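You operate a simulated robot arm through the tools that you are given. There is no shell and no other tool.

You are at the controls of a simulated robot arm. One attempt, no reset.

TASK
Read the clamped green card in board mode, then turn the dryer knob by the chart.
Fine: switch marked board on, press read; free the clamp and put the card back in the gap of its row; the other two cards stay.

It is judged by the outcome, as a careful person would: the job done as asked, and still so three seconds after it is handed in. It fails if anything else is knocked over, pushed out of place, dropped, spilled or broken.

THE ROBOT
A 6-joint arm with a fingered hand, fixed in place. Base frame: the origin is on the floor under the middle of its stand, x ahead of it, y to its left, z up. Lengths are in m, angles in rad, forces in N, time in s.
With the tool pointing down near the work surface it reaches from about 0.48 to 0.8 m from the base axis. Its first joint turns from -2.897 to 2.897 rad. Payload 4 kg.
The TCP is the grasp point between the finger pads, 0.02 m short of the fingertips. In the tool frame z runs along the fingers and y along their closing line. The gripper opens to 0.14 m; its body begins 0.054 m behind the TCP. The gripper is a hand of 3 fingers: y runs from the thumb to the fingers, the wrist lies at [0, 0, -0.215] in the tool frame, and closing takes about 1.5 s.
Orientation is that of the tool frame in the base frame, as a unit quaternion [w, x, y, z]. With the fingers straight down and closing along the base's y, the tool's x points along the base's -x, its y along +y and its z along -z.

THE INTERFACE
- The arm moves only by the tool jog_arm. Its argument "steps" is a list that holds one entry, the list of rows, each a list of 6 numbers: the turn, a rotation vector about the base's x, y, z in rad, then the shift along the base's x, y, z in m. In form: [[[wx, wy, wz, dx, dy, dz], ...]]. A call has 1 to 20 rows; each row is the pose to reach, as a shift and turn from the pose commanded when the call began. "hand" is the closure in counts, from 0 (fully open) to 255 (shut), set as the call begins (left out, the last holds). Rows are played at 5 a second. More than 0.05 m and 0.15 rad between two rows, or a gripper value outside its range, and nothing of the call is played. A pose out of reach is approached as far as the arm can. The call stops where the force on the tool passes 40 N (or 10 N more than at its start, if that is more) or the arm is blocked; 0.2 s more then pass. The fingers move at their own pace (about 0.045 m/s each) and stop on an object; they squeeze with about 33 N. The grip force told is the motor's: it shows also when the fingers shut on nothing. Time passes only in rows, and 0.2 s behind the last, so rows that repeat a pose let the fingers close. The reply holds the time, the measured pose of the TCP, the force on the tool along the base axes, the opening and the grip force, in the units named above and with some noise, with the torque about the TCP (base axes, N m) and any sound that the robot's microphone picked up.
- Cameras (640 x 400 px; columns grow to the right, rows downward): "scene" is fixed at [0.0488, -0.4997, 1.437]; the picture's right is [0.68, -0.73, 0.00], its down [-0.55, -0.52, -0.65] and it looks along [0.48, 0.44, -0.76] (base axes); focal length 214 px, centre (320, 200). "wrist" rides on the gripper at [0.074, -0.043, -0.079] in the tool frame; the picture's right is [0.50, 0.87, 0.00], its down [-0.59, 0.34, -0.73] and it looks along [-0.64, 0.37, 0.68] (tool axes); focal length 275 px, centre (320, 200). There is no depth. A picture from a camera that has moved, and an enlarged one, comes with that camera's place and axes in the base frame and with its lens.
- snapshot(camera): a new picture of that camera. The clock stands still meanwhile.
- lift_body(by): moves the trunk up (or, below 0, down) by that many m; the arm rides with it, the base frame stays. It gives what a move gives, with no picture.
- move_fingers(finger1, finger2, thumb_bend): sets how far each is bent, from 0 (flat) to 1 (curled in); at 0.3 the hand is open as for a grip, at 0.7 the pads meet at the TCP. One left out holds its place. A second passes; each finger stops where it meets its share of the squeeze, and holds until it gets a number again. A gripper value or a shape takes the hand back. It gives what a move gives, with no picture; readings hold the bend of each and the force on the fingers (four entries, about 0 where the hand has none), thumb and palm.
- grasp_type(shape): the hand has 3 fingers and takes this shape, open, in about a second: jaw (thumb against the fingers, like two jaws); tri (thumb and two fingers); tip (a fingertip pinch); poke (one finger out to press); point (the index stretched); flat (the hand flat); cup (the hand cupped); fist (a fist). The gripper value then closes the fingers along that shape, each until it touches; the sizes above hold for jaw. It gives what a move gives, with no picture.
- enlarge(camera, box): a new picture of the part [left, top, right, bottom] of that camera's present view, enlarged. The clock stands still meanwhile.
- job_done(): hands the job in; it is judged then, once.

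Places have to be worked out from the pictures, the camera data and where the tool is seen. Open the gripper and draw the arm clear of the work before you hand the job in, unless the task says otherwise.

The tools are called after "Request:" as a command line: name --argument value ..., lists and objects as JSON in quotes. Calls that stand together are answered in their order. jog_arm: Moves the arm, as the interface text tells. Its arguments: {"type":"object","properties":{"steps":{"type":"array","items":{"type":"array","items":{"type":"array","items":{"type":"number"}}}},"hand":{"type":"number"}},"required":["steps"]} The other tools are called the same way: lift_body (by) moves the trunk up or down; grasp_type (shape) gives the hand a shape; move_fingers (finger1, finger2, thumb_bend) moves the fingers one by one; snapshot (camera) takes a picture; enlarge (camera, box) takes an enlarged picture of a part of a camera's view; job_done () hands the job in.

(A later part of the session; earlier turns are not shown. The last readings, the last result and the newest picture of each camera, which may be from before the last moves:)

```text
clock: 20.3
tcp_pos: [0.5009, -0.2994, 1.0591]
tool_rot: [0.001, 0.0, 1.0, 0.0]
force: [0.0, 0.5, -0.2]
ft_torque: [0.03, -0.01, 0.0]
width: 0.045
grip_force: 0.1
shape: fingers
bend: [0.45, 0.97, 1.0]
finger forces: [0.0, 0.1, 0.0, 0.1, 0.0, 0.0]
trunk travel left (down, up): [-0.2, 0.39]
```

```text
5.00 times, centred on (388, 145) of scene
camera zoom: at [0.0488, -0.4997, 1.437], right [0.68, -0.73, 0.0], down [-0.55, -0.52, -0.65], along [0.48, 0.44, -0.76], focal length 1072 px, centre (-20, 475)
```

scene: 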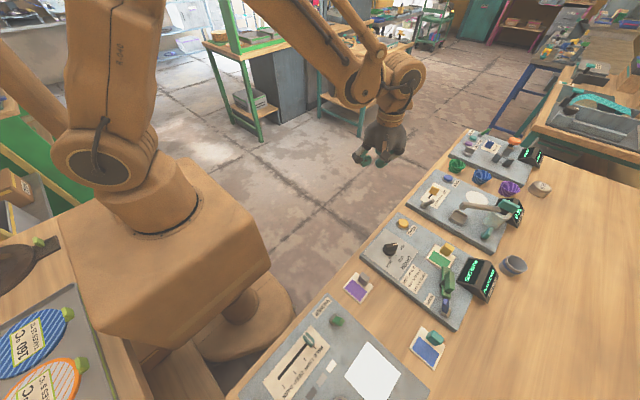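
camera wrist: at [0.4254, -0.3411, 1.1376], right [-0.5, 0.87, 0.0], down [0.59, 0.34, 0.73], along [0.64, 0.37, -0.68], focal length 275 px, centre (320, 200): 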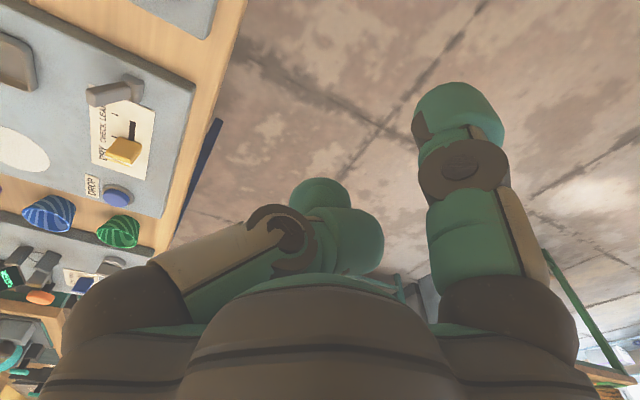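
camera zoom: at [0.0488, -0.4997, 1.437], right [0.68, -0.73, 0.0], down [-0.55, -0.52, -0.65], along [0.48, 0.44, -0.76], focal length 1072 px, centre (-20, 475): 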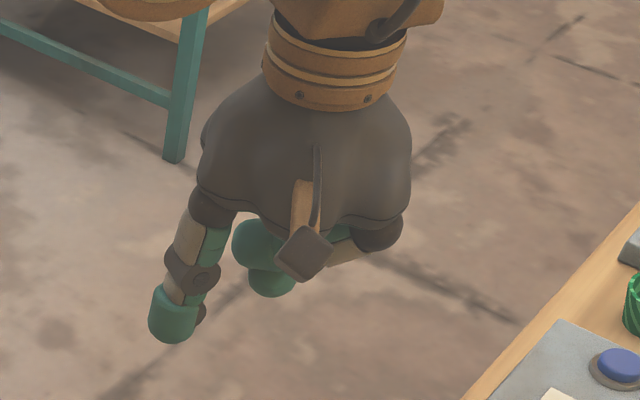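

Fully curled digits end up at centre height, so the "poke" shape (thumb 0.02 m below the folded fingers) is the best pusher. I'll go back to poke and turn the hand -90° about vertical here in free space, so the thumb comes from the -x side.

Request:
grasp_type --shape "poke"

Request:
jog_arm --steps '[[[0, 0, -0.14, 0, 0, 0], [0, 0, -0.28, 0, 0, 0], [0, 0, -0.42, 0, 0, 0], [0, 0, -0.56, 0, 0, 0], [0, 0, -0.7, 0, 0, 0], [0, 0, -0.84, 0, 0, 0], [0, 0, -0.98, 0, 0, 0], [0, 0, -1.12, 0, 0, 0], [0, 0, -1.26, 0, 0, 0], [0, 0, -1.4, 0, 0, 0], [0, 0, -1.5, 0, 0, 0], [0, 0, -1.5708, 0, 0, 0], [0, 0, -1.5708, 0, 0, 0]]]'

Request:
snapshot --camera "wrist"

Request:
enlarge --camera "scene" --box '[340, 95, 436, 175]'

```text
clock: 21.2
tcp_pos: [0.4996, -0.2989, 1.0587]
tool_rot: [0.001, -0.001, 1.0, 0.0]
force: [0.7, -0.7, 0.1]
ft_torque: [-0.02, 0.03, 0.0]
width: 0.0
grip_force: 0.0
shape: poke
bend: [0.28, 0.28, 0.72]
finger forces: [0.0, 0.0, 0.0, 0.0, 0.1, 0.1]
trunk travel left (down, up): [-0.2, 0.39]
```

```text
clock: 24.0
tcp_pos: [0.5002, -0.2997, 1.061]
tool_rot: [0.0, 0.708, 0.706, -0.001]
force: [0.4, -1.1, -0.9]
ft_torque: [-0.01, 0.04, -0.01]
width: 0.0
grip_force: 0.0
shape: poke
bend: [0.28, 0.28, 0.72]
finger forces: [0.0, 0.0, 0.0, 0.0, 0.0, 0.0]
trunk travel left (down, up): [-0.2, 0.39]
```

```text
taken
camera wrist: at [0.4566, -0.2242, 1.1386], right [0.87, 0.5, 0.0], down [0.34, -0.59, 0.73], along [0.37, -0.64, -0.68], focal length 275 px, centre (320, 200)
```

wrist: 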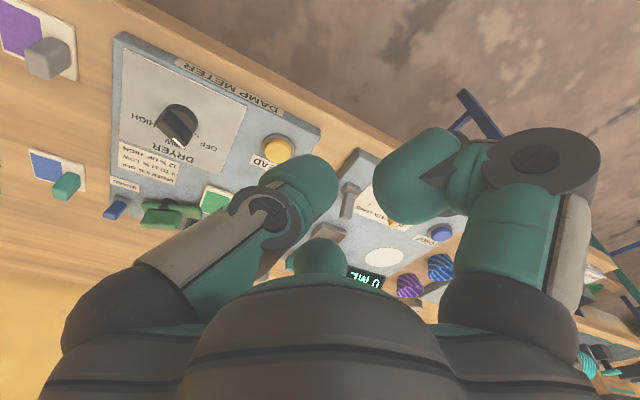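

```text
5.00 times, centred on (388, 135) of scene
camera zoom: at [0.0488, -0.4997, 1.437], right [0.68, -0.73, 0.0], down [-0.55, -0.52, -0.65], along [0.48, 0.44, -0.76], focal length 1072 px, centre (-20, 525)
```

zoom: 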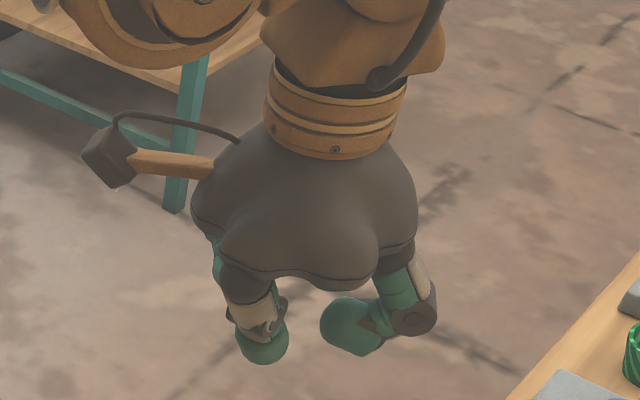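

The rotation worked, and this gives a good operator-side view. I'll zoom in on the switch, clamp, card and knob from this angle before acting.

Request:
enlarge --camera "wrist" --box '[100, 170, 228, 250]'

Request:
enlarge --camera "wrist" --box '[110, 60, 302, 180]'

Request:
enlarge --camera "wrist" --box '[0, 0, 160, 220]'

```text
5.00 times, centred on (164, 210) of wrist
camera zoom: at [0.4566, -0.2242, 1.1386], right [0.87, 0.5, 0.0], down [0.34, -0.59, 0.73], along [0.37, -0.64, -0.68], focal length 1376 px, centre (1100, 150)
```

zoom: 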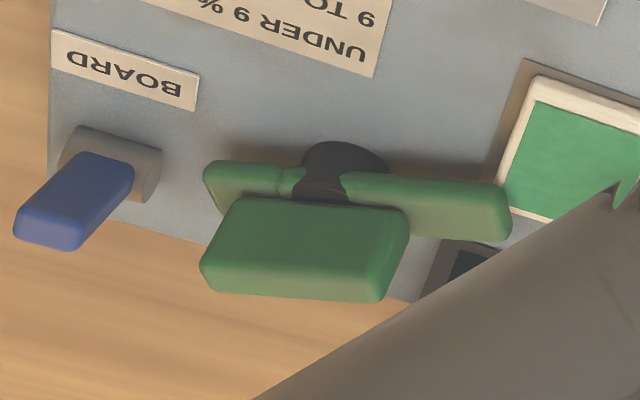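

```text
3.33 times, centred on (206, 120) of wrist
camera zoom: at [0.4566, -0.2242, 1.1386], right [0.87, 0.5, 0.0], down [0.34, -0.59, 0.73], along [0.37, -0.64, -0.68], focal length 918 px, centre (700, 467)
```

zoom: 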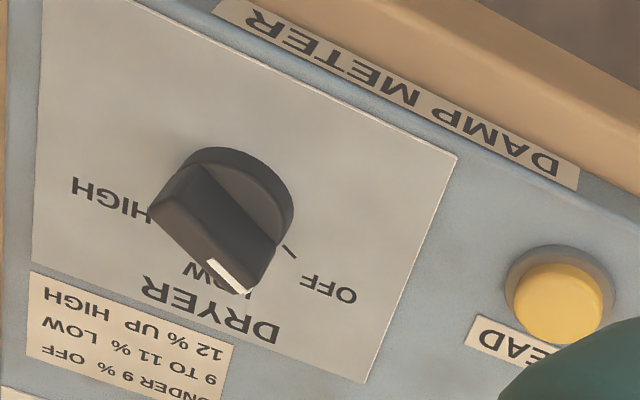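

```text
1.82 times, centred on (80, 110) of wrist
camera zoom: at [0.4566, -0.2242, 1.1386], right [0.87, 0.5, 0.0], down [0.34, -0.59, 0.73], along [0.37, -0.64, -0.68], focal length 500 px, centre (756, 364)
```

zoom: 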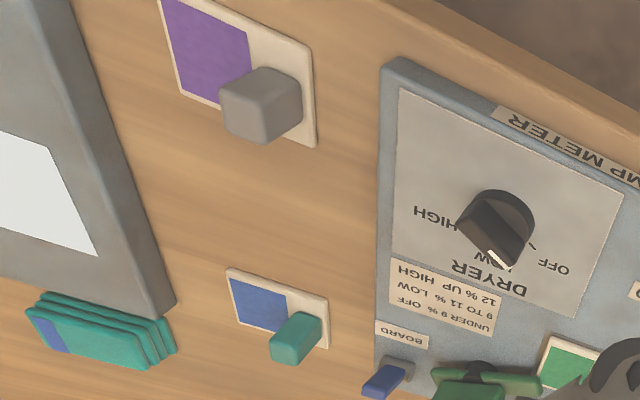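

The lever leans toward +y by 20–27°, so I expect "on" to be toward -y. I'll turn the hand to yaw -60° (thumb from -x/-y) and hover beside the lever on its +y side.

Request:
jog_arm --steps '[[[0, 0, 0.075, -0.02, -0.0365, 0], [0, 0, 0.15, -0.04, -0.073, 0], [0, 0, 0.225, -0.0605, -0.109, 0], [0, 0, 0.3, -0.081, -0.146, 0], [0, 0, 0.375, -0.101, -0.182, 0], [0, 0, 0.45, -0.121, -0.219, -0.02], [0, 0, 0.5236, -0.141, -0.2553, -0.05], [0, 0, 0.5236, -0.141, -0.2553, -0.08], [0, 0, 0.5236, -0.141, -0.2553, -0.105], [0, 0, 0.5236, -0.141, -0.2553, -0.105]]]'

Request:
snapshot --camera "wrist"

Request:
snapshot --camera "scene"

```text
refused: row 7 steps farther than a row can; nothing moved
```

```text
taken
camera wrist: at [0.4566, -0.2242, 1.1386], right [0.87, 0.5, 0.0], down [0.34, -0.59, 0.73], along [0.37, -0.64, -0.68], focal length 275 px, centre (320, 200)
```

wrist: 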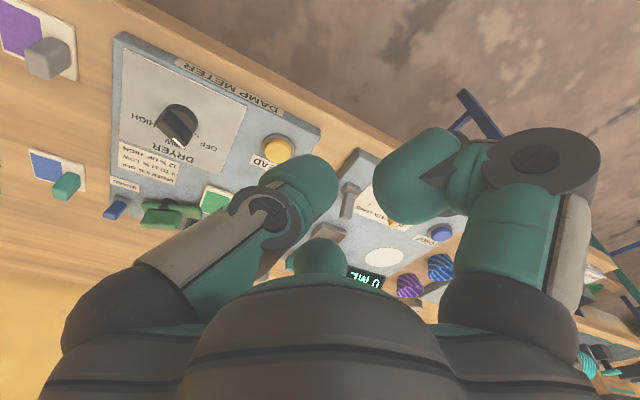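

```text
taken
```

scene: 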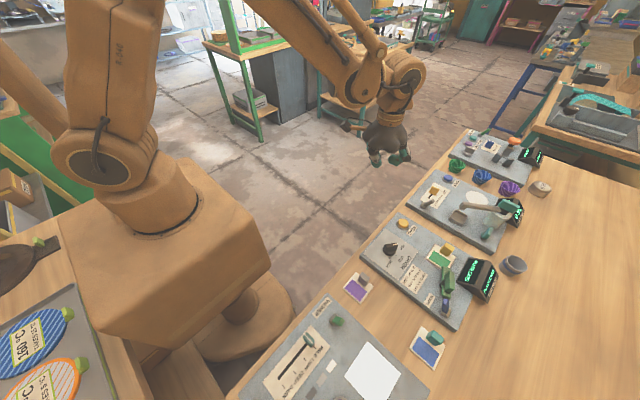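

Row 7 stepped slightly more than 0.05 m, so nothing moved. I'll resend the same move with smaller steps.

Request:
jog_arm --steps '[[[0, 0, 0.075, -0.02, -0.0365, 0], [0, 0, 0.15, -0.04, -0.073, 0], [0, 0, 0.225, -0.0605, -0.109, 0], [0, 0, 0.3, -0.081, -0.146, 0], [0, 0, 0.375, -0.101, -0.182, 0], [0, 0, 0.45, -0.121, -0.219, 0], [0, 0, 0.5236, -0.141, -0.2553, 0], [0, 0, 0.5236, -0.141, -0.2553, -0.035], [0, 0, 0.5236, -0.141, -0.2553, -0.07], [0, 0, 0.5236, -0.141, -0.2553, -0.105], [0, 0, 0.5236, -0.141, -0.2553, -0.105]]]'

Request:
snapshot --camera "wrist"

Request:
enlarge --camera "scene" --box '[350, 180, 542, 330]'

```text
clock: 26.4
tcp_pos: [0.359, -0.5534, 0.9545]
tool_rot: [0.001, 0.5, 0.866, 0.001]
force: [-0.6, -0.6, 0.3]
ft_torque: [-0.03, -0.01, -0.02]
width: 0.0001
grip_force: 0.1
shape: poke
bend: [0.28, 0.28, 0.71]
finger forces: [0.0, 0.0, 0.0, 0.0, 0.1, 0.0]
trunk travel left (down, up): [-0.2, 0.39]
```

```text
taken
camera wrist: at [0.2839, -0.5106, 1.0337], right [0.5, 0.87, 0.0], down [0.59, -0.34, 0.73], along [0.64, -0.37, -0.68], focal length 275 px, centre (320, 200)
```

wrist: 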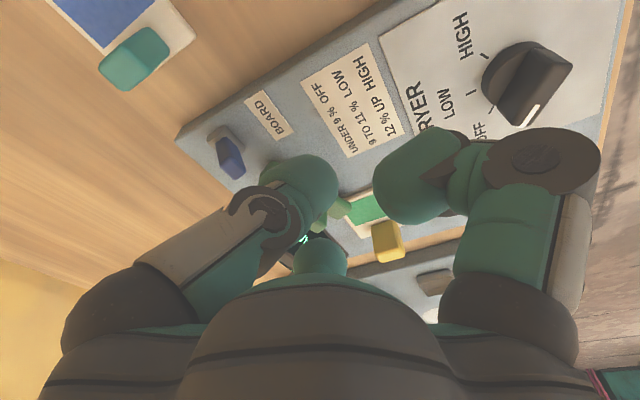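

```text
2.67 times, centred on (446, 255) of scene
camera zoom: at [0.0488, -0.4997, 1.437], right [0.68, -0.73, 0.0], down [-0.55, -0.52, -0.65], along [0.48, 0.44, -0.76], focal length 572 px, centre (-16, 53)
```

zoom: 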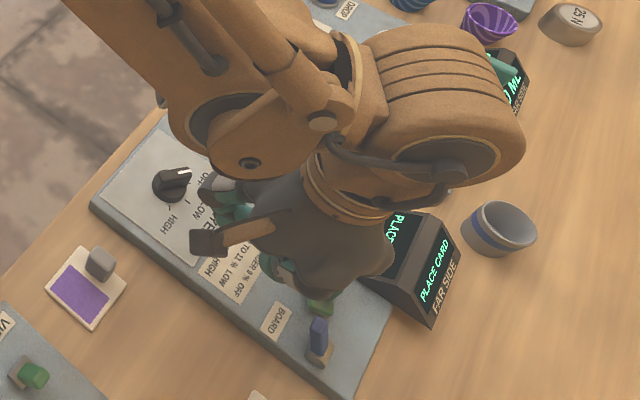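

The lever tip checks out at (0.354, -0.614, 0.904), with the thumb just on its +y side. I'll descend to TCP z≈0.911 at y≈-0.57.

Request:
jog_arm --steps '[[[0, 0, 0, 0, -0.008, -0.01], [0, 0, 0, 0, -0.016, -0.022], [0, 0, 0, 0, -0.016, -0.034], [0, 0, 0, 0, -0.016, -0.044], [0, 0, 0, 0, -0.016, -0.044]]]'

Request:
snapshot --camera "wrist"

Request:
enlarge --camera "scene" --box '[400, 230, 496, 310]'

```text
clock: 27.6
tcp_pos: [0.3595, -0.57, 0.912]
tool_rot: [-0.001, 0.5, 0.866, 0.001]
force: [0.0, -0.4, 0.0]
ft_torque: [0.0, -0.02, -0.02]
width: 0.0
grip_force: 0.1
shape: poke
bend: [0.28, 0.28, 0.71]
finger forces: [0.0, 0.1, 0.0, 0.0, 0.0, 0.0]
trunk travel left (down, up): [-0.2, 0.39]
```

```text
taken
camera wrist: at [0.2839, -0.5271, 0.9895], right [0.5, 0.87, 0.0], down [0.59, -0.34, 0.73], along [0.64, -0.37, -0.68], focal length 275 px, centre (320, 200)
```

wrist: 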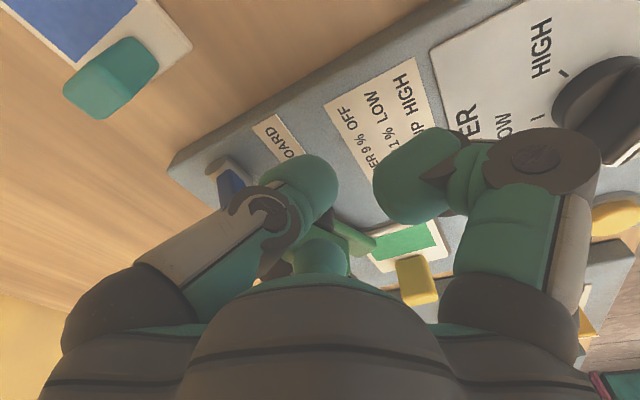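

```text
5.00 times, centred on (448, 270) of scene
camera zoom: at [0.0488, -0.4997, 1.437], right [0.68, -0.73, 0.0], down [-0.55, -0.52, -0.65], along [0.48, 0.44, -0.76], focal length 1072 px, centre (-320, -150)
```

zoom: 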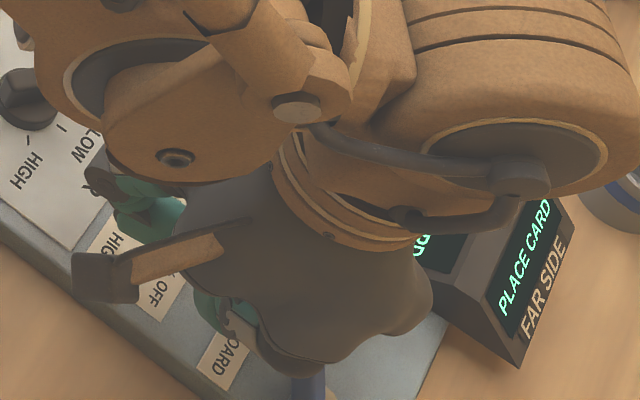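

No contact yet. Now I push slowly in -y with the thumb's side against the lever.

Request:
jog_arm --steps '[[[0, 0, 0, 0, -0.008, 0], [0, 0, 0, 0, -0.016, 0], [0, 0, 0, 0, -0.024, 0], [0, 0, 0, 0, -0.032, 0], [0, 0, 0, 0, -0.039, 0], [0, 0, 0, 0, -0.046, 0], [0, 0, 0, 0, -0.052, 0]]]'

Request:
snapshot --camera "wrist"

Request:
enlarge --camera "scene" --box '[400, 230, 528, 330]'

```text
clock: 29.2
tcp_pos: [0.3594, -0.622, 0.912]
tool_rot: [0.0, 0.5, 0.866, 0.0]
force: [-0.6, 0.8, 0.2]
ft_torque: [0.01, -0.02, 0.01]
width: 0.0
grip_force: 0.2
shape: poke
bend: [0.28, 0.28, 0.72]
finger forces: [0.0, 0.0, 0.0, 0.0, 0.1, 0.0]
trunk travel left (down, up): [-0.2, 0.39]
heard: click
```

```text
taken
camera wrist: at [0.2839, -0.5794, 0.9899], right [0.5, 0.87, 0.0], down [0.59, -0.34, 0.73], along [0.64, -0.37, -0.68], focal length 275 px, centre (320, 200)
```

wrist: 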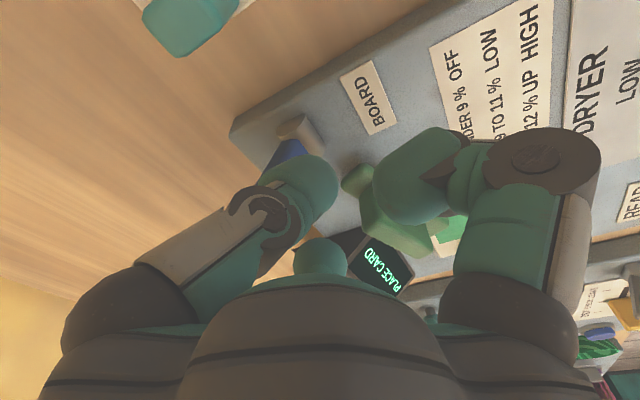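

```text
4.00 times, centred on (464, 280) of scene
camera zoom: at [0.0488, -0.4997, 1.437], right [0.68, -0.73, 0.0], down [-0.55, -0.52, -0.65], along [0.48, 0.44, -0.76], focal length 858 px, centre (-256, -120)
```

zoom: 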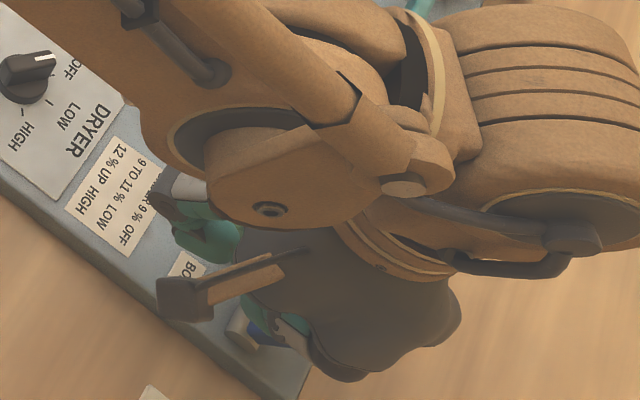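

A click was heard and the lever has moved. I'll back off +y, rise, and check the lever state.

Request:
jog_arm --steps '[[[0, 0, 0, 0, 0.012, 0], [0, 0, 0, 0, 0.024, 0.005], [0, 0, 0, 0, 0.04, 0.03], [0, 0, 0, 0.02, 0.07, 0.06], [0, 0, 0, 0.04, 0.1, 0.09], [0, 0, 0, 0.06, 0.13, 0.11], [0, 0, 0, 0.08, 0.16, 0.12], [0, 0, 0, 0.1, 0.19, 0.12], [0, 0, 0, 0.13, 0.22, 0.12], [0, 0, 0, 0.15, 0.25, 0.12]]]'

Request:
enlarge --camera "scene" --box '[400, 220, 528, 320]'

Request:
snapshot --camera "wrist"

```text
clock: 31.4
tcp_pos: [0.5092, -0.3704, 1.0323]
tool_rot: [0.0, 0.5, 0.866, 0.0]
force: [-0.7, -0.2, 0.3]
ft_torque: [-0.01, 0.01, 0.0]
width: 0.0
grip_force: 0.1
shape: poke
bend: [0.28, 0.28, 0.71]
finger forces: [0.0, 0.0, 0.0, 0.0, 0.1, 0.0]
trunk travel left (down, up): [-0.2, 0.39]
```

```text
4.00 times, centred on (464, 270) of scene
camera zoom: at [0.0488, -0.4997, 1.437], right [0.68, -0.73, 0.0], down [-0.55, -0.52, -0.65], along [0.48, 0.44, -0.76], focal length 858 px, centre (-256, -80)
```

zoom: 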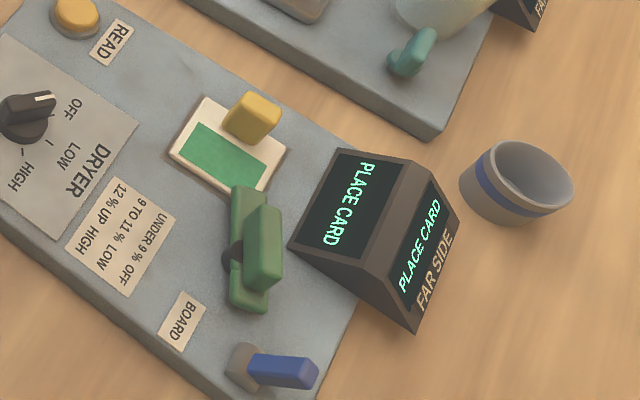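

```text
taken
camera wrist: at [0.4347, -0.3274, 1.1097], right [0.5, 0.87, 0.0], down [0.59, -0.34, 0.73], along [0.64, -0.37, -0.68], focal length 275 px, centre (320, 200)
```

wrist: 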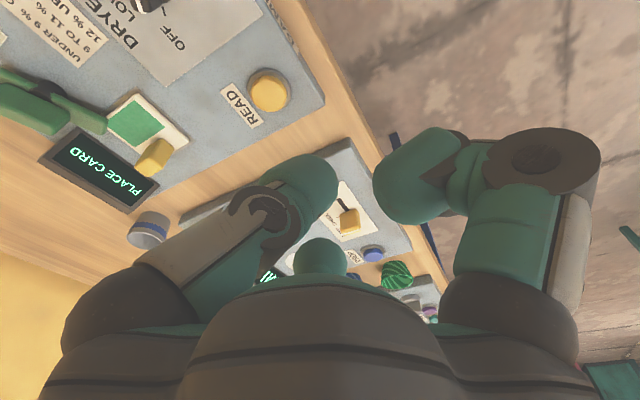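

BOARD now leans the other way and is brighter (lit). Next is READ, so I'll zoom in to pin down the button centre.

Request:
enlarge --camera "wrist" --box '[216, 50, 312, 130]'

Request:
enlarge --camera "scene" --box '[380, 205, 444, 245]'

```text
5.00 times, centred on (264, 90) of wrist
camera zoom: at [0.4347, -0.3274, 1.1097], right [0.5, 0.87, 0.0], down [0.59, -0.34, 0.73], along [0.64, -0.37, -0.68], focal length 1376 px, centre (600, 750)
```

zoom: 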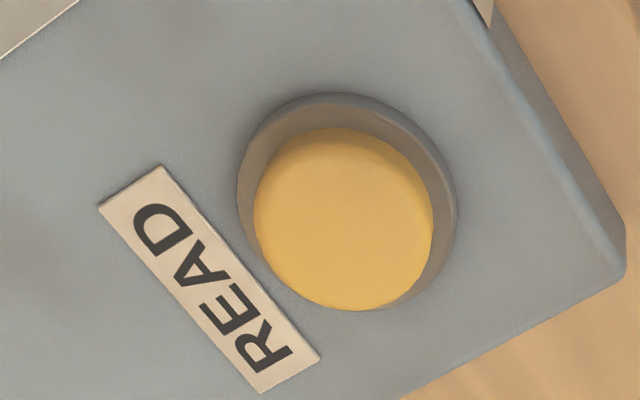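

```text
10.00 times, centred on (412, 225) of scene
camera zoom: at [0.0488, -0.4997, 1.437], right [0.68, -0.73, 0.0], down [-0.55, -0.52, -0.65], along [0.48, 0.44, -0.76], focal length 2145 px, centre (-600, -50)
```

zoom: 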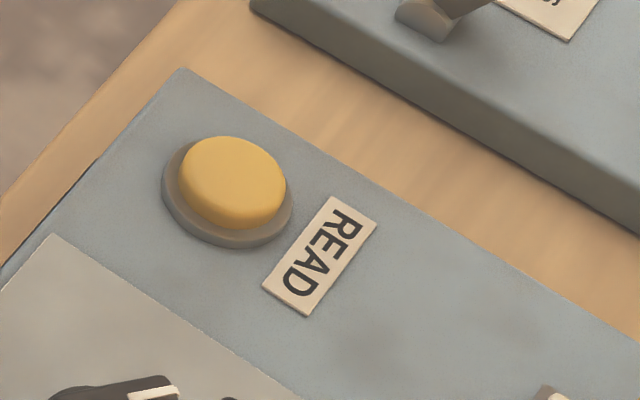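

The button centre is about (0.5145, -0.4285) with its top near z 0.872. I'll turn to yaw -90° so the folded fingers clear the neighbouring panel's lever, and hover above the button.

Request:
jog_arm --steps '[[[0, 0, -0.13, 0.003, -0.015, 0], [0, 0, -0.26, 0.006, -0.03, 0], [0, 0, -0.39, 0.009, -0.045, 0], [0, 0, -0.5236, 0.0123, -0.058, 0], [0, 0, -0.5236, 0.0123, -0.058, -0.03], [0, 0, -0.5236, 0.0123, -0.058, -0.06], [0, 0, -0.5236, 0.0123, -0.058, -0.09], [0, 0, -0.5236, 0.0123, -0.058, -0.115], [0, 0, -0.5236, 0.0123, -0.058, -0.115]]]'

Request:
snapshot --camera "wrist"

Request:
enlarge --camera "scene" --box '[370, 160, 498, 240]'

```text
clock: 33.4
tcp_pos: [0.5207, -0.4295, 0.9161]
tool_rot: [0.0, 0.706, 0.708, -0.001]
force: [-0.1, -1.0, -0.3]
ft_torque: [0.0, 0.0, 0.01]
width: 0.0
grip_force: 0.2
shape: poke
bend: [0.28, 0.28, 0.71]
finger forces: [0.0, 0.0, 0.1, 0.1, 0.1, 0.1]
trunk travel left (down, up): [-0.2, 0.39]
```

```text
taken
camera wrist: at [0.4776, -0.3557, 0.9943], right [0.87, 0.5, 0.0], down [0.34, -0.59, 0.73], along [0.37, -0.64, -0.68], focal length 275 px, centre (320, 200)
```

wrist: 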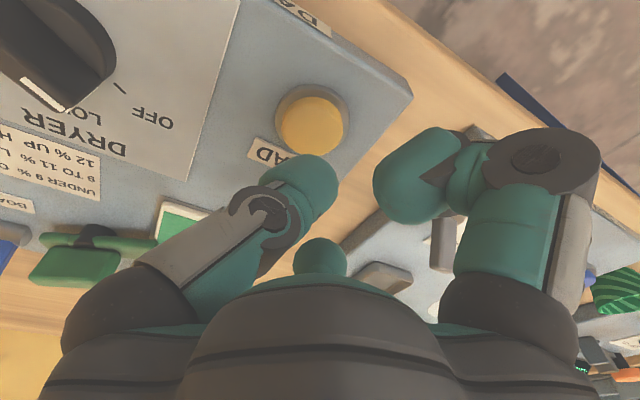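

```text
5.00 times, centred on (434, 200) of scene
camera zoom: at [0.0488, -0.4997, 1.437], right [0.68, -0.73, 0.0], down [-0.55, -0.52, -0.65], along [0.48, 0.44, -0.76], focal length 1072 px, centre (-250, 200)
```

zoom: 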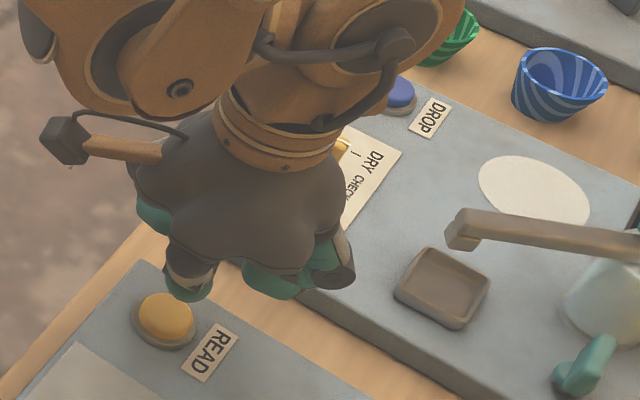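

The views agree that the thumb tip is about 5 mm too far in -y, so I'll shift +0.005 and press down in small steps.

Request:
jog_arm --steps '[[[0, 0, 0, -0.001, 0.005, -0.005], [0, 0, 0, -0.001, 0.005, -0.012], [0, 0, 0, -0.001, 0.005, -0.017], [0, 0, 0, -0.001, 0.005, -0.02], [0, 0, 0, -0.001, 0.005, -0.0225], [0, 0, 0, -0.001, 0.005, -0.025]]]'

Request:
snapshot --camera "wrist"

Request:
enlarge --camera "scene" --box '[400, 220, 528, 320]'

```text
clock: 34.8
tcp_pos: [0.5208, -0.4254, 0.8921]
tool_rot: [0.0, 0.707, 0.707, 0.0]
force: [0.5, 0.5, 0.5]
ft_torque: [0.01, -0.01, 0.0]
width: 0.0001
grip_force: 0.0
shape: poke
bend: [0.28, 0.28, 0.71]
finger forces: [0.0, 0.0, 0.0, 0.1, 0.7, 0.1]
trunk travel left (down, up): [-0.2, 0.39]
```

```text
taken
camera wrist: at [0.4768, -0.3507, 0.97], right [0.87, 0.5, 0.0], down [0.34, -0.59, 0.73], along [0.37, -0.64, -0.68], focal length 275 px, centre (320, 200)
```

wrist: 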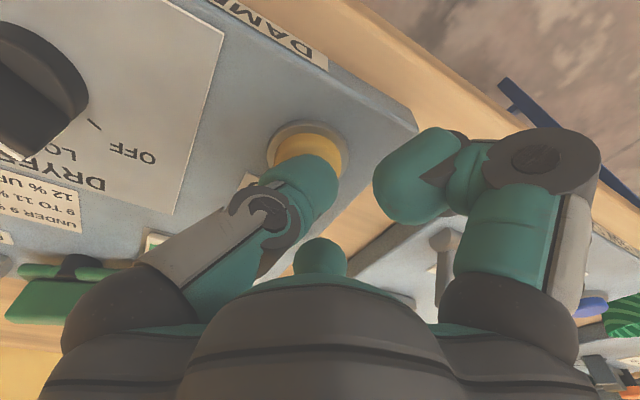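

```text
4.00 times, centred on (464, 270) of scene
camera zoom: at [0.0488, -0.4997, 1.437], right [0.68, -0.73, 0.0], down [-0.55, -0.52, -0.65], along [0.48, 0.44, -0.76], focal length 858 px, centre (-256, -80)
```

zoom: 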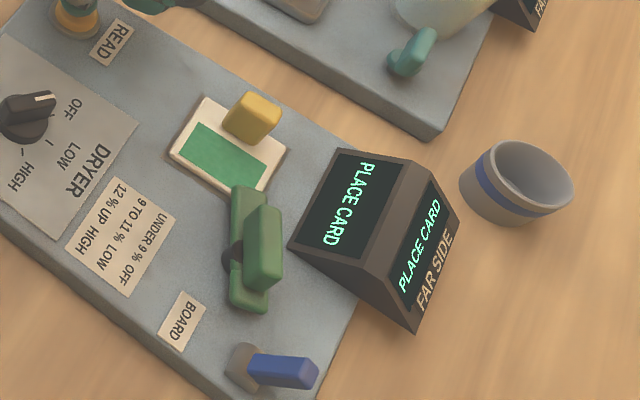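

The thumb force rose to 0.7 N, so contact is just beginning at TCP z≈0.892. I'll keep pressing in 1.5 mm steps.

Request:
jog_arm --steps '[[[0, 0, 0, 0, 0, -0.0015], [0, 0, 0, 0, 0, -0.003], [0, 0, 0, 0, 0, -0.0045], [0, 0, 0, 0, 0, -0.006]]]'

Request:
enlarge --camera "scene" --box '[400, 220, 528, 320]'

```text
clock: 35.8
tcp_pos: [0.5194, -0.4258, 0.8862]
tool_rot: [0.001, 0.707, 0.707, 0.0]
force: [0.8, -4.0, 21.5]
ft_torque: [-0.1, 0.01, 0.03]
width: 0.0002
grip_force: 0.1
shape: poke
bend: [0.28, 0.28, 0.72]
finger forces: [0.1, 0.1, 0.0, 0.0, 21.5, 0.0]
trunk travel left (down, up): [-0.2, 0.39]
heard: click
```

```text
4.00 times, centred on (464, 270) of scene
camera zoom: at [0.0488, -0.4997, 1.437], right [0.68, -0.73, 0.0], down [-0.55, -0.52, -0.65], along [0.48, 0.44, -0.76], focal length 858 px, centre (-256, -80)
```

zoom: 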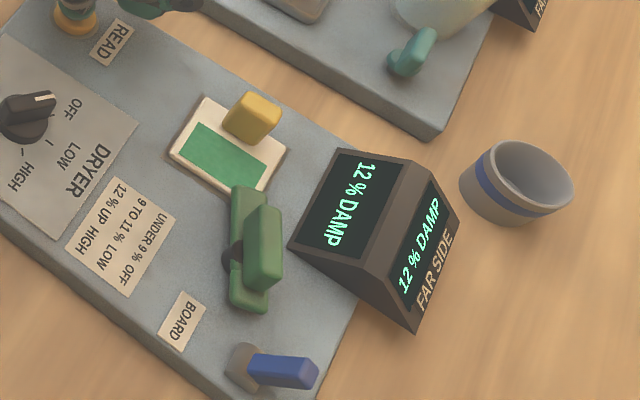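

A click was heard and the display now reads "12 % DAMP". I'll zoom to confirm the digits and lift off the button.

Request:
enlarge --camera "scene" --box '[455, 250, 519, 305]'

Request:
jog_arm --steps '[[[0, 0, 0, 0, 0, 0.01], [0, 0, 0, 0, 0, 0.03], [0, 0, 0, 0, 0, 0.06], [0, 0, 0, 0, 0, 0.09], [0, 0, 0, 0, 0, 0.12]]]'

Request:
enlarge --camera "scene" --box '[360, 200, 552, 320]'

Request:
snapshot --camera "wrist"

```text
7.27 times, centred on (487, 278) of scene
camera zoom: at [0.0488, -0.4997, 1.437], right [0.68, -0.73, 0.0], down [-0.55, -0.52, -0.65], along [0.48, 0.44, -0.76], focal length 1560 px, centre (-894, -364)
```

zoom: 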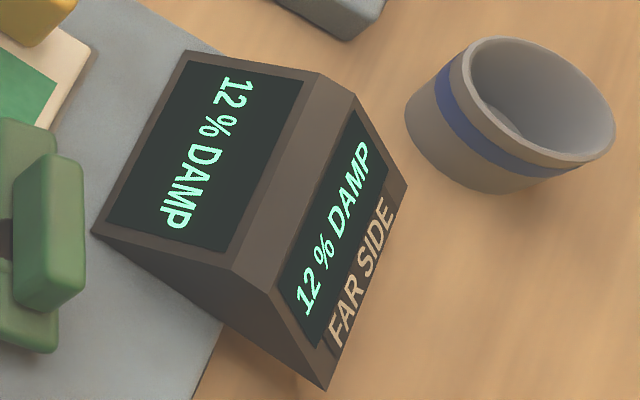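

```text
clock: 37.0
tcp_pos: [0.5201, -0.4233, 1.0057]
tool_rot: [0.0, 0.707, 0.707, 0.0]
force: [0.0, -0.3, -0.2]
ft_torque: [0.07, 0.01, 0.02]
width: 0.0001
grip_force: 0.1
shape: poke
bend: [0.28, 0.28, 0.71]
finger forces: [0.0, 0.0, 0.0, 0.1, 0.0, 0.1]
trunk travel left (down, up): [-0.2, 0.39]
```

```text
3.33 times, centred on (456, 260) of scene
camera zoom: at [0.0488, -0.4997, 1.437], right [0.68, -0.73, 0.0], down [-0.55, -0.52, -0.65], along [0.48, 0.44, -0.76], focal length 715 px, centre (-133, 0)
```

zoom: 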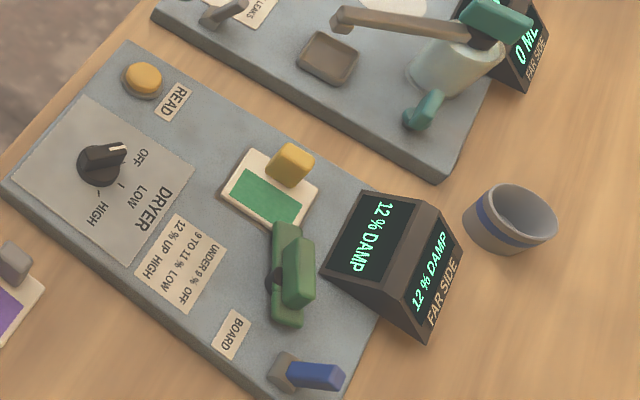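

```text
taken
camera wrist: at [0.4768, -0.3493, 1.0838], right [0.87, 0.5, 0.0], down [0.34, -0.59, 0.73], along [0.37, -0.64, -0.68], focal length 275 px, centre (320, 200)
```

wrist: 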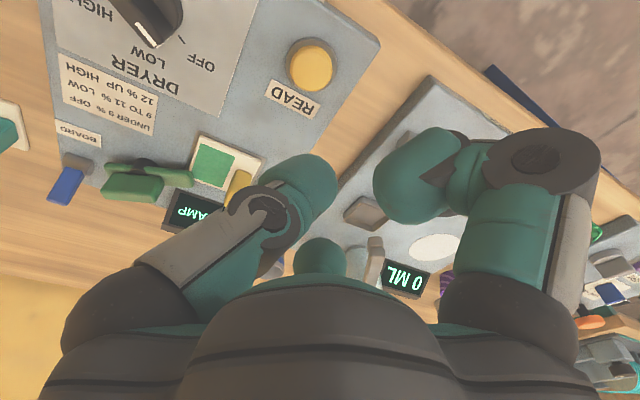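

Board-mode reading is 12 % DAMP, and the chart says 12 % and up means HIGH. I'll open the hand (jaw), move above the knob near (0.401, -0.447), and turn to yaw +57° so the fingers straddle the knob ridge and there is room to turn -110°.

Request:
grasp_type --shape "jaw"

Request:
jog_arm --steps '[[[0, 0, 0.143, -0.007, -0.0015, 0], [0, 0, 0.286, -0.014, -0.003, 0], [0, 0, 0.429, -0.021, -0.0045, 0], [0, 0, 0.572, -0.028, -0.006, 0], [0, 0, 0.715, -0.035, -0.0075, 0], [0, 0, 0.858, -0.042, -0.009, 0], [0, 0, 1.001, -0.049, -0.0105, 0], [0, 0, 1.144, -0.056, -0.012, 0], [0, 0, 1.287, -0.063, -0.0135, 0], [0, 0, 1.43, -0.07, -0.015, 0], [0, 0, 1.573, -0.077, -0.0165, 0], [0, 0, 1.716, -0.084, -0.018, 0], [0, 0, 1.859, -0.091, -0.0195, 0], [0, 0, 2.002, -0.098, -0.021, 0], [0, 0, 2.145, -0.105, -0.0225, 0], [0, 0, 2.288, -0.112, -0.0235, 0], [0, 0, 2.431, -0.116, -0.0235, 0], [0, 0, 2.566, -0.119, -0.0235, 0], [0, 0, 2.566, -0.119, -0.0235, 0]]]'

Request:
snapshot --camera "wrist"

Request:
snapshot --camera "scene"

```text
clock: 37.9
tcp_pos: [0.5206, -0.4255, 1.0053]
tool_rot: [0.0, 0.708, 0.707, 0.0]
force: [-0.3, 0.6, -0.3]
ft_torque: [0.02, -0.02, -0.03]
width: 0.1402
grip_force: 0.1
shape: jaw
bend: [0.3, 0.3, 0.3]
finger forces: [0.0, 0.1, 0.0, 0.0, 0.1, 0.1]
trunk travel left (down, up): [-0.2, 0.39]
```

```text
clock: 41.9
tcp_pos: [0.4251, -0.4361, 1.0064]
tool_rot: [-0.003, -0.299, 0.954, -0.001]
force: [0.3, -0.1, 0.1]
ft_torque: [0.01, -0.05, 0.0]
width: 0.14
grip_force: 0.0
shape: jaw
bend: [0.3, 0.3, 0.3]
finger forces: [0.1, 0.0, 0.0, 0.0, 0.0, 0.0]
out of reach, approached as far as the arm can: row 16, 17, 18, 19
trunk travel left (down, up): [-0.2, 0.39]
```

```text
taken
camera wrist: at [0.3893, -0.5128, 1.0843], right [-0.9, 0.43, 0.0], down [0.29, 0.62, 0.73], along [0.31, 0.66, -0.68], focal length 275 px, centre (320, 200)
```

wrist: 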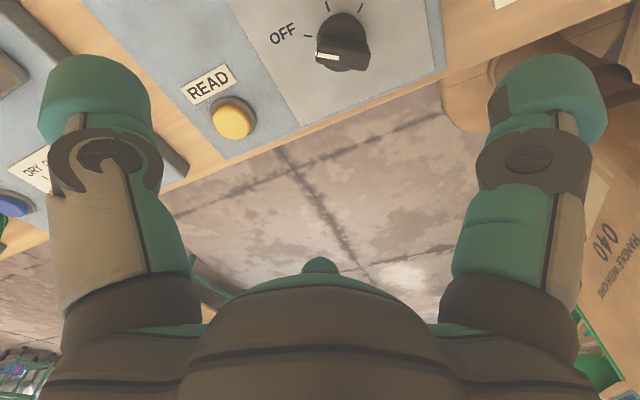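

```text
taken
```

scene: 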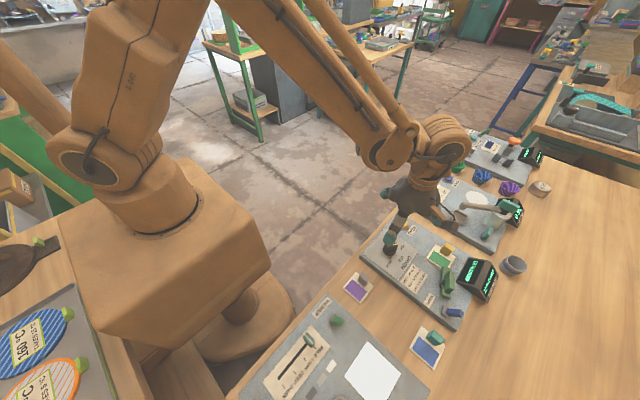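

The wrist limit is near yaw +35°, so I'll use the equivalent grip at yaw about -6°. There finger1 presses the ridge's back end with the thumb and finger2 on its sides, and the -110° turn stays in range. I'll turn back and check the pose.

Request:
jog_arm --steps '[[[0, 0, -0.14, 0, 0, 0], [0, 0, -0.28, 0, 0, 0], [0, 0, -0.42, 0, 0, 0], [0, 0, -0.56, 0, 0, 0], [0, 0, -0.7, 0, 0, 0], [0, 0, -0.715, 0, 0, 0]]]'

```text
clock: 43.3
tcp_pos: [0.427, -0.4373, 1.0065]
tool_rot: [-0.002, 0.055, 0.998, 0.0]
force: [0.2, -0.1, 0.3]
ft_torque: [0.01, 0.01, 0.02]
width: 0.14
grip_force: 0.1
shape: jaw
bend: [0.3, 0.3, 0.3]
finger forces: [0.0, 0.0, 0.0, 0.1, 0.0, 0.1]
trunk travel left (down, up): [-0.2, 0.39]
```

Yaw is now -6.3°, as wanted. I'll shift over the knob centre and look from the wrist to refine its location.

Request:
jog_arm --steps '[[[0, 0, 0, -0.013, -0.005, -0.01], [0, 0, 0, -0.026, -0.0097, -0.02], [0, 0, 0, -0.026, -0.0097, -0.02]]]' --hand 100

Request:
snapshot --camera "wrist"

Request:
enlarge --camera "wrist" --box '[240, 60, 400, 180]'

Request:
enlarge --camera "scene" --box '[350, 170, 478, 290]'

```text
clock: 44.1
tcp_pos: [0.3997, -0.4463, 0.9851]
tool_rot: [-0.003, 0.053, 0.999, -0.001]
force: [0.1, 0.0, 0.0]
ft_torque: [0.01, 0.02, 0.0]
width: 0.0858
grip_force: 0.1
shape: jaw
bend: [0.3, 0.3, 0.28]
finger forces: [0.0, 0.0, 0.1, 0.1, 0.1, 0.1]
trunk travel left (down, up): [-0.2, 0.39]
```

```text
taken
camera wrist: at [0.3214, -0.4805, 1.0643], right [-0.4, 0.91, 0.0], down [0.62, 0.27, 0.73], along [0.67, 0.3, -0.68], focal length 275 px, centre (320, 200)
```

wrist: 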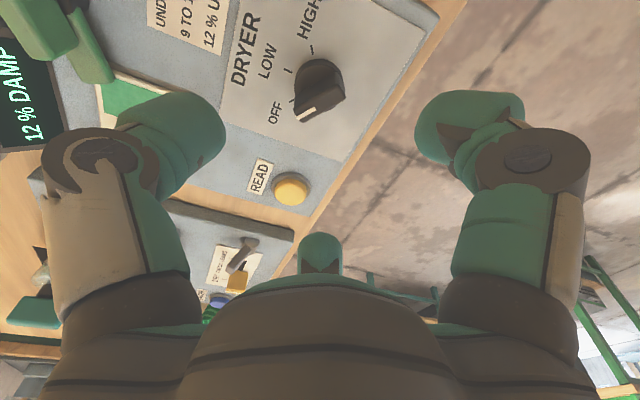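

```text
3.33 times, centred on (320, 120) of wrist
camera zoom: at [0.3214, -0.4805, 1.0643], right [-0.4, 0.91, 0.0], down [0.62, 0.27, 0.73], along [0.67, 0.3, -0.68], focal length 918 px, centre (320, 467)
```

zoom: 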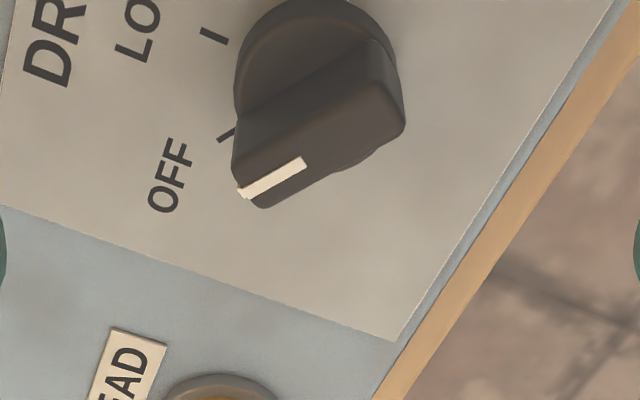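

```text
3.33 times, centred on (414, 230) of scene
camera zoom: at [0.0488, -0.4997, 1.437], right [0.68, -0.73, 0.0], down [-0.55, -0.52, -0.65], along [0.48, 0.44, -0.76], focal length 715 px, centre (7, 100)
```

zoom: 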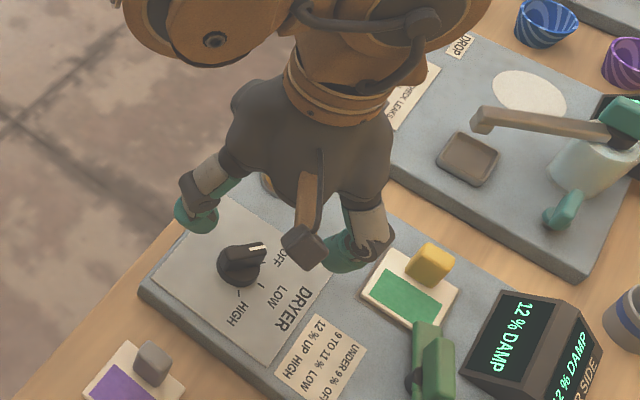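

The knob centre computes to (0.402, -0.446), ridge top near z 0.90, pointer at about -35°. I'll descend with the fingers half-closed around it to TCP z≈0.889.

Request:
jog_arm --steps '[[[0, 0, 0, 0.002, 0.0, -0.03], [0, 0, 0, 0.002, 0.0, -0.06], [0, 0, 0, 0.002, 0.0, -0.08], [0, 0, 0, 0.002, 0.0, -0.09], [0, 0, 0, 0.002, 0.0, -0.096], [0, 0, 0, 0.002, 0.0, -0.096]]]'

Request:
snapshot --camera "wrist"

Request:
enlarge --camera "scene" --box '[360, 190, 456, 270]'

```text
clock: 45.5
tcp_pos: [0.4021, -0.4467, 0.8908]
tool_rot: [-0.003, 0.054, 0.999, 0.0]
force: [0.0, 0.0, 0.2]
ft_torque: [-0.01, -0.01, -0.03]
width: 0.0857
grip_force: 0.0
shape: jaw
bend: [0.3, 0.3, 0.29]
finger forces: [0.0, 0.0, 0.0, 0.1, 0.1, 0.0]
trunk travel left (down, up): [-0.2, 0.39]
```

```text
taken
camera wrist: at [0.3236, -0.4808, 0.9687], right [-0.4, 0.91, 0.0], down [0.62, 0.27, 0.73], along [0.67, 0.3, -0.68], focal length 275 px, centre (320, 200)
```

wrist: 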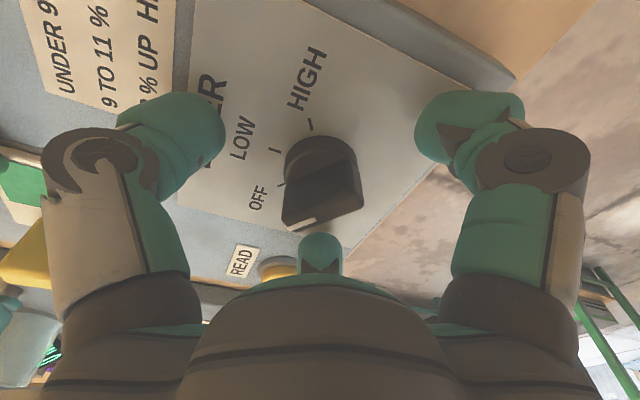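

```text
5.00 times, centred on (408, 230) of scene
camera zoom: at [0.0488, -0.4997, 1.437], right [0.68, -0.73, 0.0], down [-0.55, -0.52, -0.65], along [0.48, 0.44, -0.76], focal length 1072 px, centre (-120, 50)
```

zoom: 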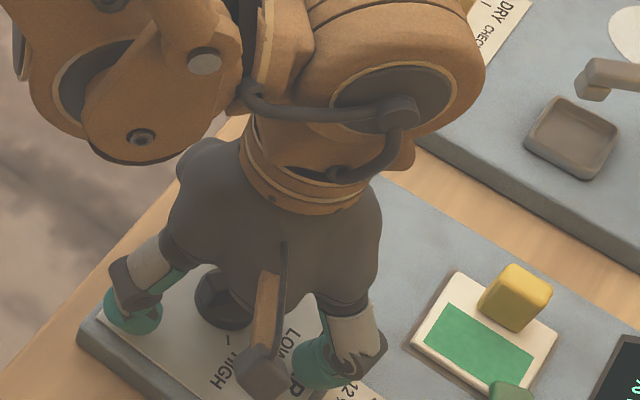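

The knob sits at the image centre between the digits. Closing the hand on it now.

Request:
jog_arm --steps '[[[0, 0, 0, 0, 0, 0], [0, 0, 0, 0, 0, 0], [0, 0, 0, 0, 0, 0], [0, 0, 0, 0, 0, 0], [0, 0, 0, 0, 0, 0], [0, 0, 0, 0, 0, 0], [0, 0, 0, 0, 0, 0], [0, 0, 0, 0, 0, 0]]]' --hand 255

Request:
snapshot --camera "wrist"

```text
clock: 47.3
tcp_pos: [0.4025, -0.4466, 0.8908]
tool_rot: [-0.003, 0.054, 0.999, -0.001]
force: [3.8, 0.6, 10.9]
ft_torque: [-0.23, -0.6, -0.01]
width: 0.0253
grip_force: 33.0
shape: jaw
bend: [0.49, 0.48, 0.54]
finger forces: [25.4, 33.6, 0.0, 0.0, 29.6, 0.0]
trunk travel left (down, up): [-0.2, 0.39]
```

```text
taken
camera wrist: at [0.3237, -0.4802, 0.9693], right [-0.4, 0.91, 0.0], down [0.62, 0.27, 0.73], along [0.67, 0.3, -0.68], focal length 275 px, centre (320, 200)
```

wrist: 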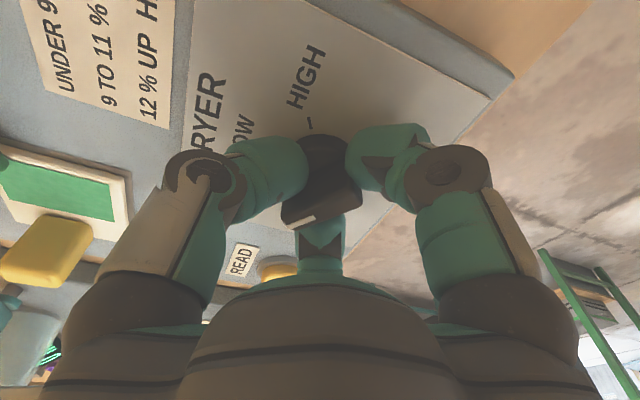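

Firm grip on the knob (width 0.025, 33 N). I'll turn clockwise from above by about 0.95 rad first and check.

Request:
jog_arm --steps '[[[0, 0, -0.1, 0, 0, 0], [0, 0, -0.22, 0, 0, 0], [0, 0, -0.34, 0, 0, 0], [0, 0, -0.46, 0, 0, 0], [0, 0, -0.58, 0, 0, 0], [0, 0, -0.7, 0, 0, 0], [0, 0, -0.82, 0, 0, 0], [0, 0, -0.95, 0, 0, 0], [0, 0, -0.95, 0, 0, 0]]]'

Request:
snapshot --camera "wrist"

Request:
enlarge --camera "scene" --box '[360, 190, 456, 270]'

```text
clock: 49.3
tcp_pos: [0.4023, -0.4435, 0.8898]
tool_rot: [-0.002, 0.505, 0.863, 0.0]
force: [2.6, 20.6, 8.7]
ft_torque: [-0.13, -0.13, 0.07]
width: 0.0251
grip_force: 33.1
shape: jaw
bend: [0.49, 0.48, 0.54]
finger forces: [27.4, 34.5, 0.0, 0.0, 30.6, 0.0]
trunk travel left (down, up): [-0.2, 0.39]
```

```text
taken
camera wrist: at [0.3281, -0.3999, 0.9692], right [0.51, 0.86, 0.0], down [0.59, -0.35, 0.73], along [0.63, -0.37, -0.68], focal length 275 px, centre (320, 200)
```

wrist: 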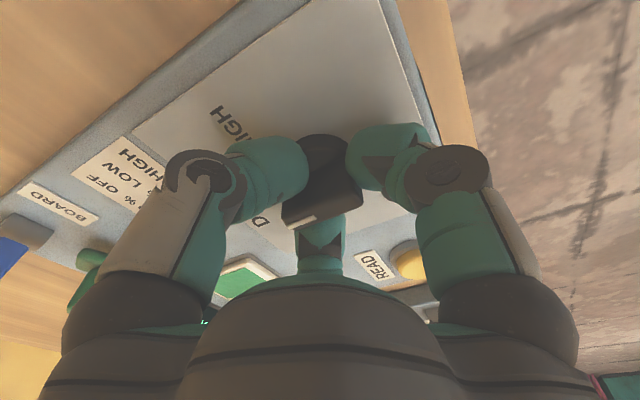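

```text
5.00 times, centred on (408, 230) of scene
camera zoom: at [0.0488, -0.4997, 1.437], right [0.68, -0.73, 0.0], down [-0.55, -0.52, -0.65], along [0.48, 0.44, -0.76], focal length 1072 px, centre (-120, 50)
```

zoom: 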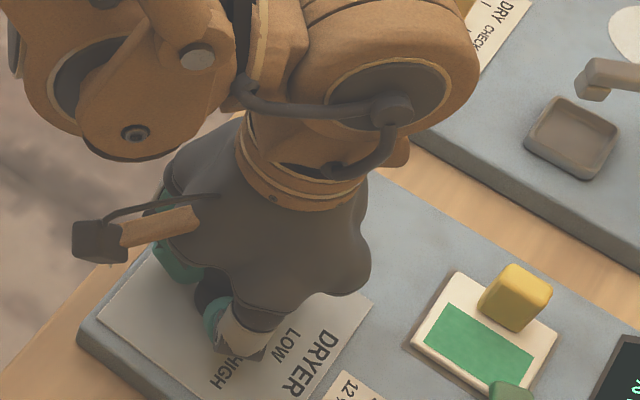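

The knob turned with the hand (54°), but a 20 N side force shows the grip is slightly off-axis. I'll relieve it by shifting +y gradually while turning the remaining ~53°.

Request:
jog_arm --steps '[[[0, 0, 0, 0, 0.002, 0], [0, 0, 0, 0, 0.004, 0], [0, 0, -0.1, 0.0003, 0.0045, 0], [0, 0, -0.2, 0.0006, 0.005, 0], [0, 0, -0.3, 0.001, 0.0055, 0], [0, 0, -0.4, 0.0014, 0.006, 0], [0, 0, -0.5, 0.0018, 0.0063, 0], [0, 0, -0.6, 0.0022, 0.0066, 0], [0, 0, -0.7, 0.0027, 0.007, 0], [0, 0, -0.8, 0.0032, 0.0073, 0], [0, 0, -0.87, 0.0036, 0.0075, 0], [0, 0, -0.92, 0.004, 0.0078, 0]]]'

Request:
snapshot --camera "wrist"

Request:
enlarge --camera "scene" --box '[360, 190, 456, 270]'

```text
clock: 50.6
tcp_pos: [0.4043, -0.4436, 0.8908]
tool_rot: [0.0, 0.648, 0.761, 0.0]
force: [1.1, -8.7, 20.3]
ft_torque: [-0.74, 0.11, 0.02]
width: 0.0254
grip_force: 32.6
shape: jaw
bend: [0.49, 0.48, 0.54]
finger forces: [26.1, 39.4, 0.0, 0.0, 37.0, 0.0]
trunk travel left (down, up): [-0.2, 0.39]
stopped in row 6: the force on the tool passed its limit at 41 N (the readings are from after the stop); the commanded pose is now the measured one
```

```text
taken
camera wrist: at [0.348, -0.3758, 0.9688], right [0.78, 0.63, 0.0], down [0.43, -0.53, 0.73], along [0.46, -0.57, -0.68], focal length 275 px, centre (320, 200)
```

wrist: 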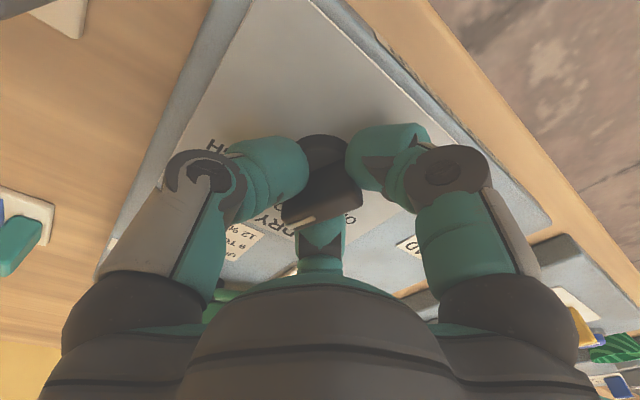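

```text
5.00 times, centred on (408, 230) of scene
camera zoom: at [0.0488, -0.4997, 1.437], right [0.68, -0.73, 0.0], down [-0.55, -0.52, -0.65], along [0.48, 0.44, -0.76], focal length 1072 px, centre (-120, 50)
```

zoom: 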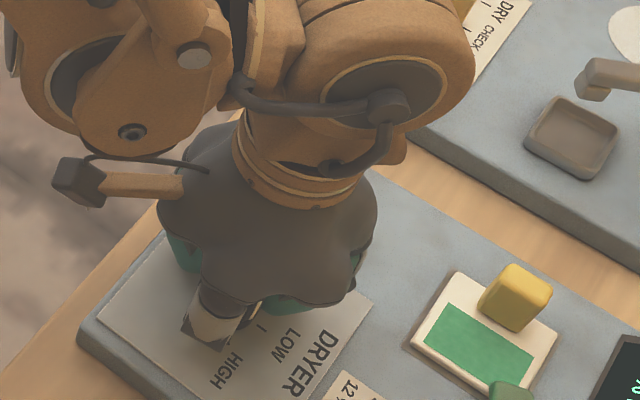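

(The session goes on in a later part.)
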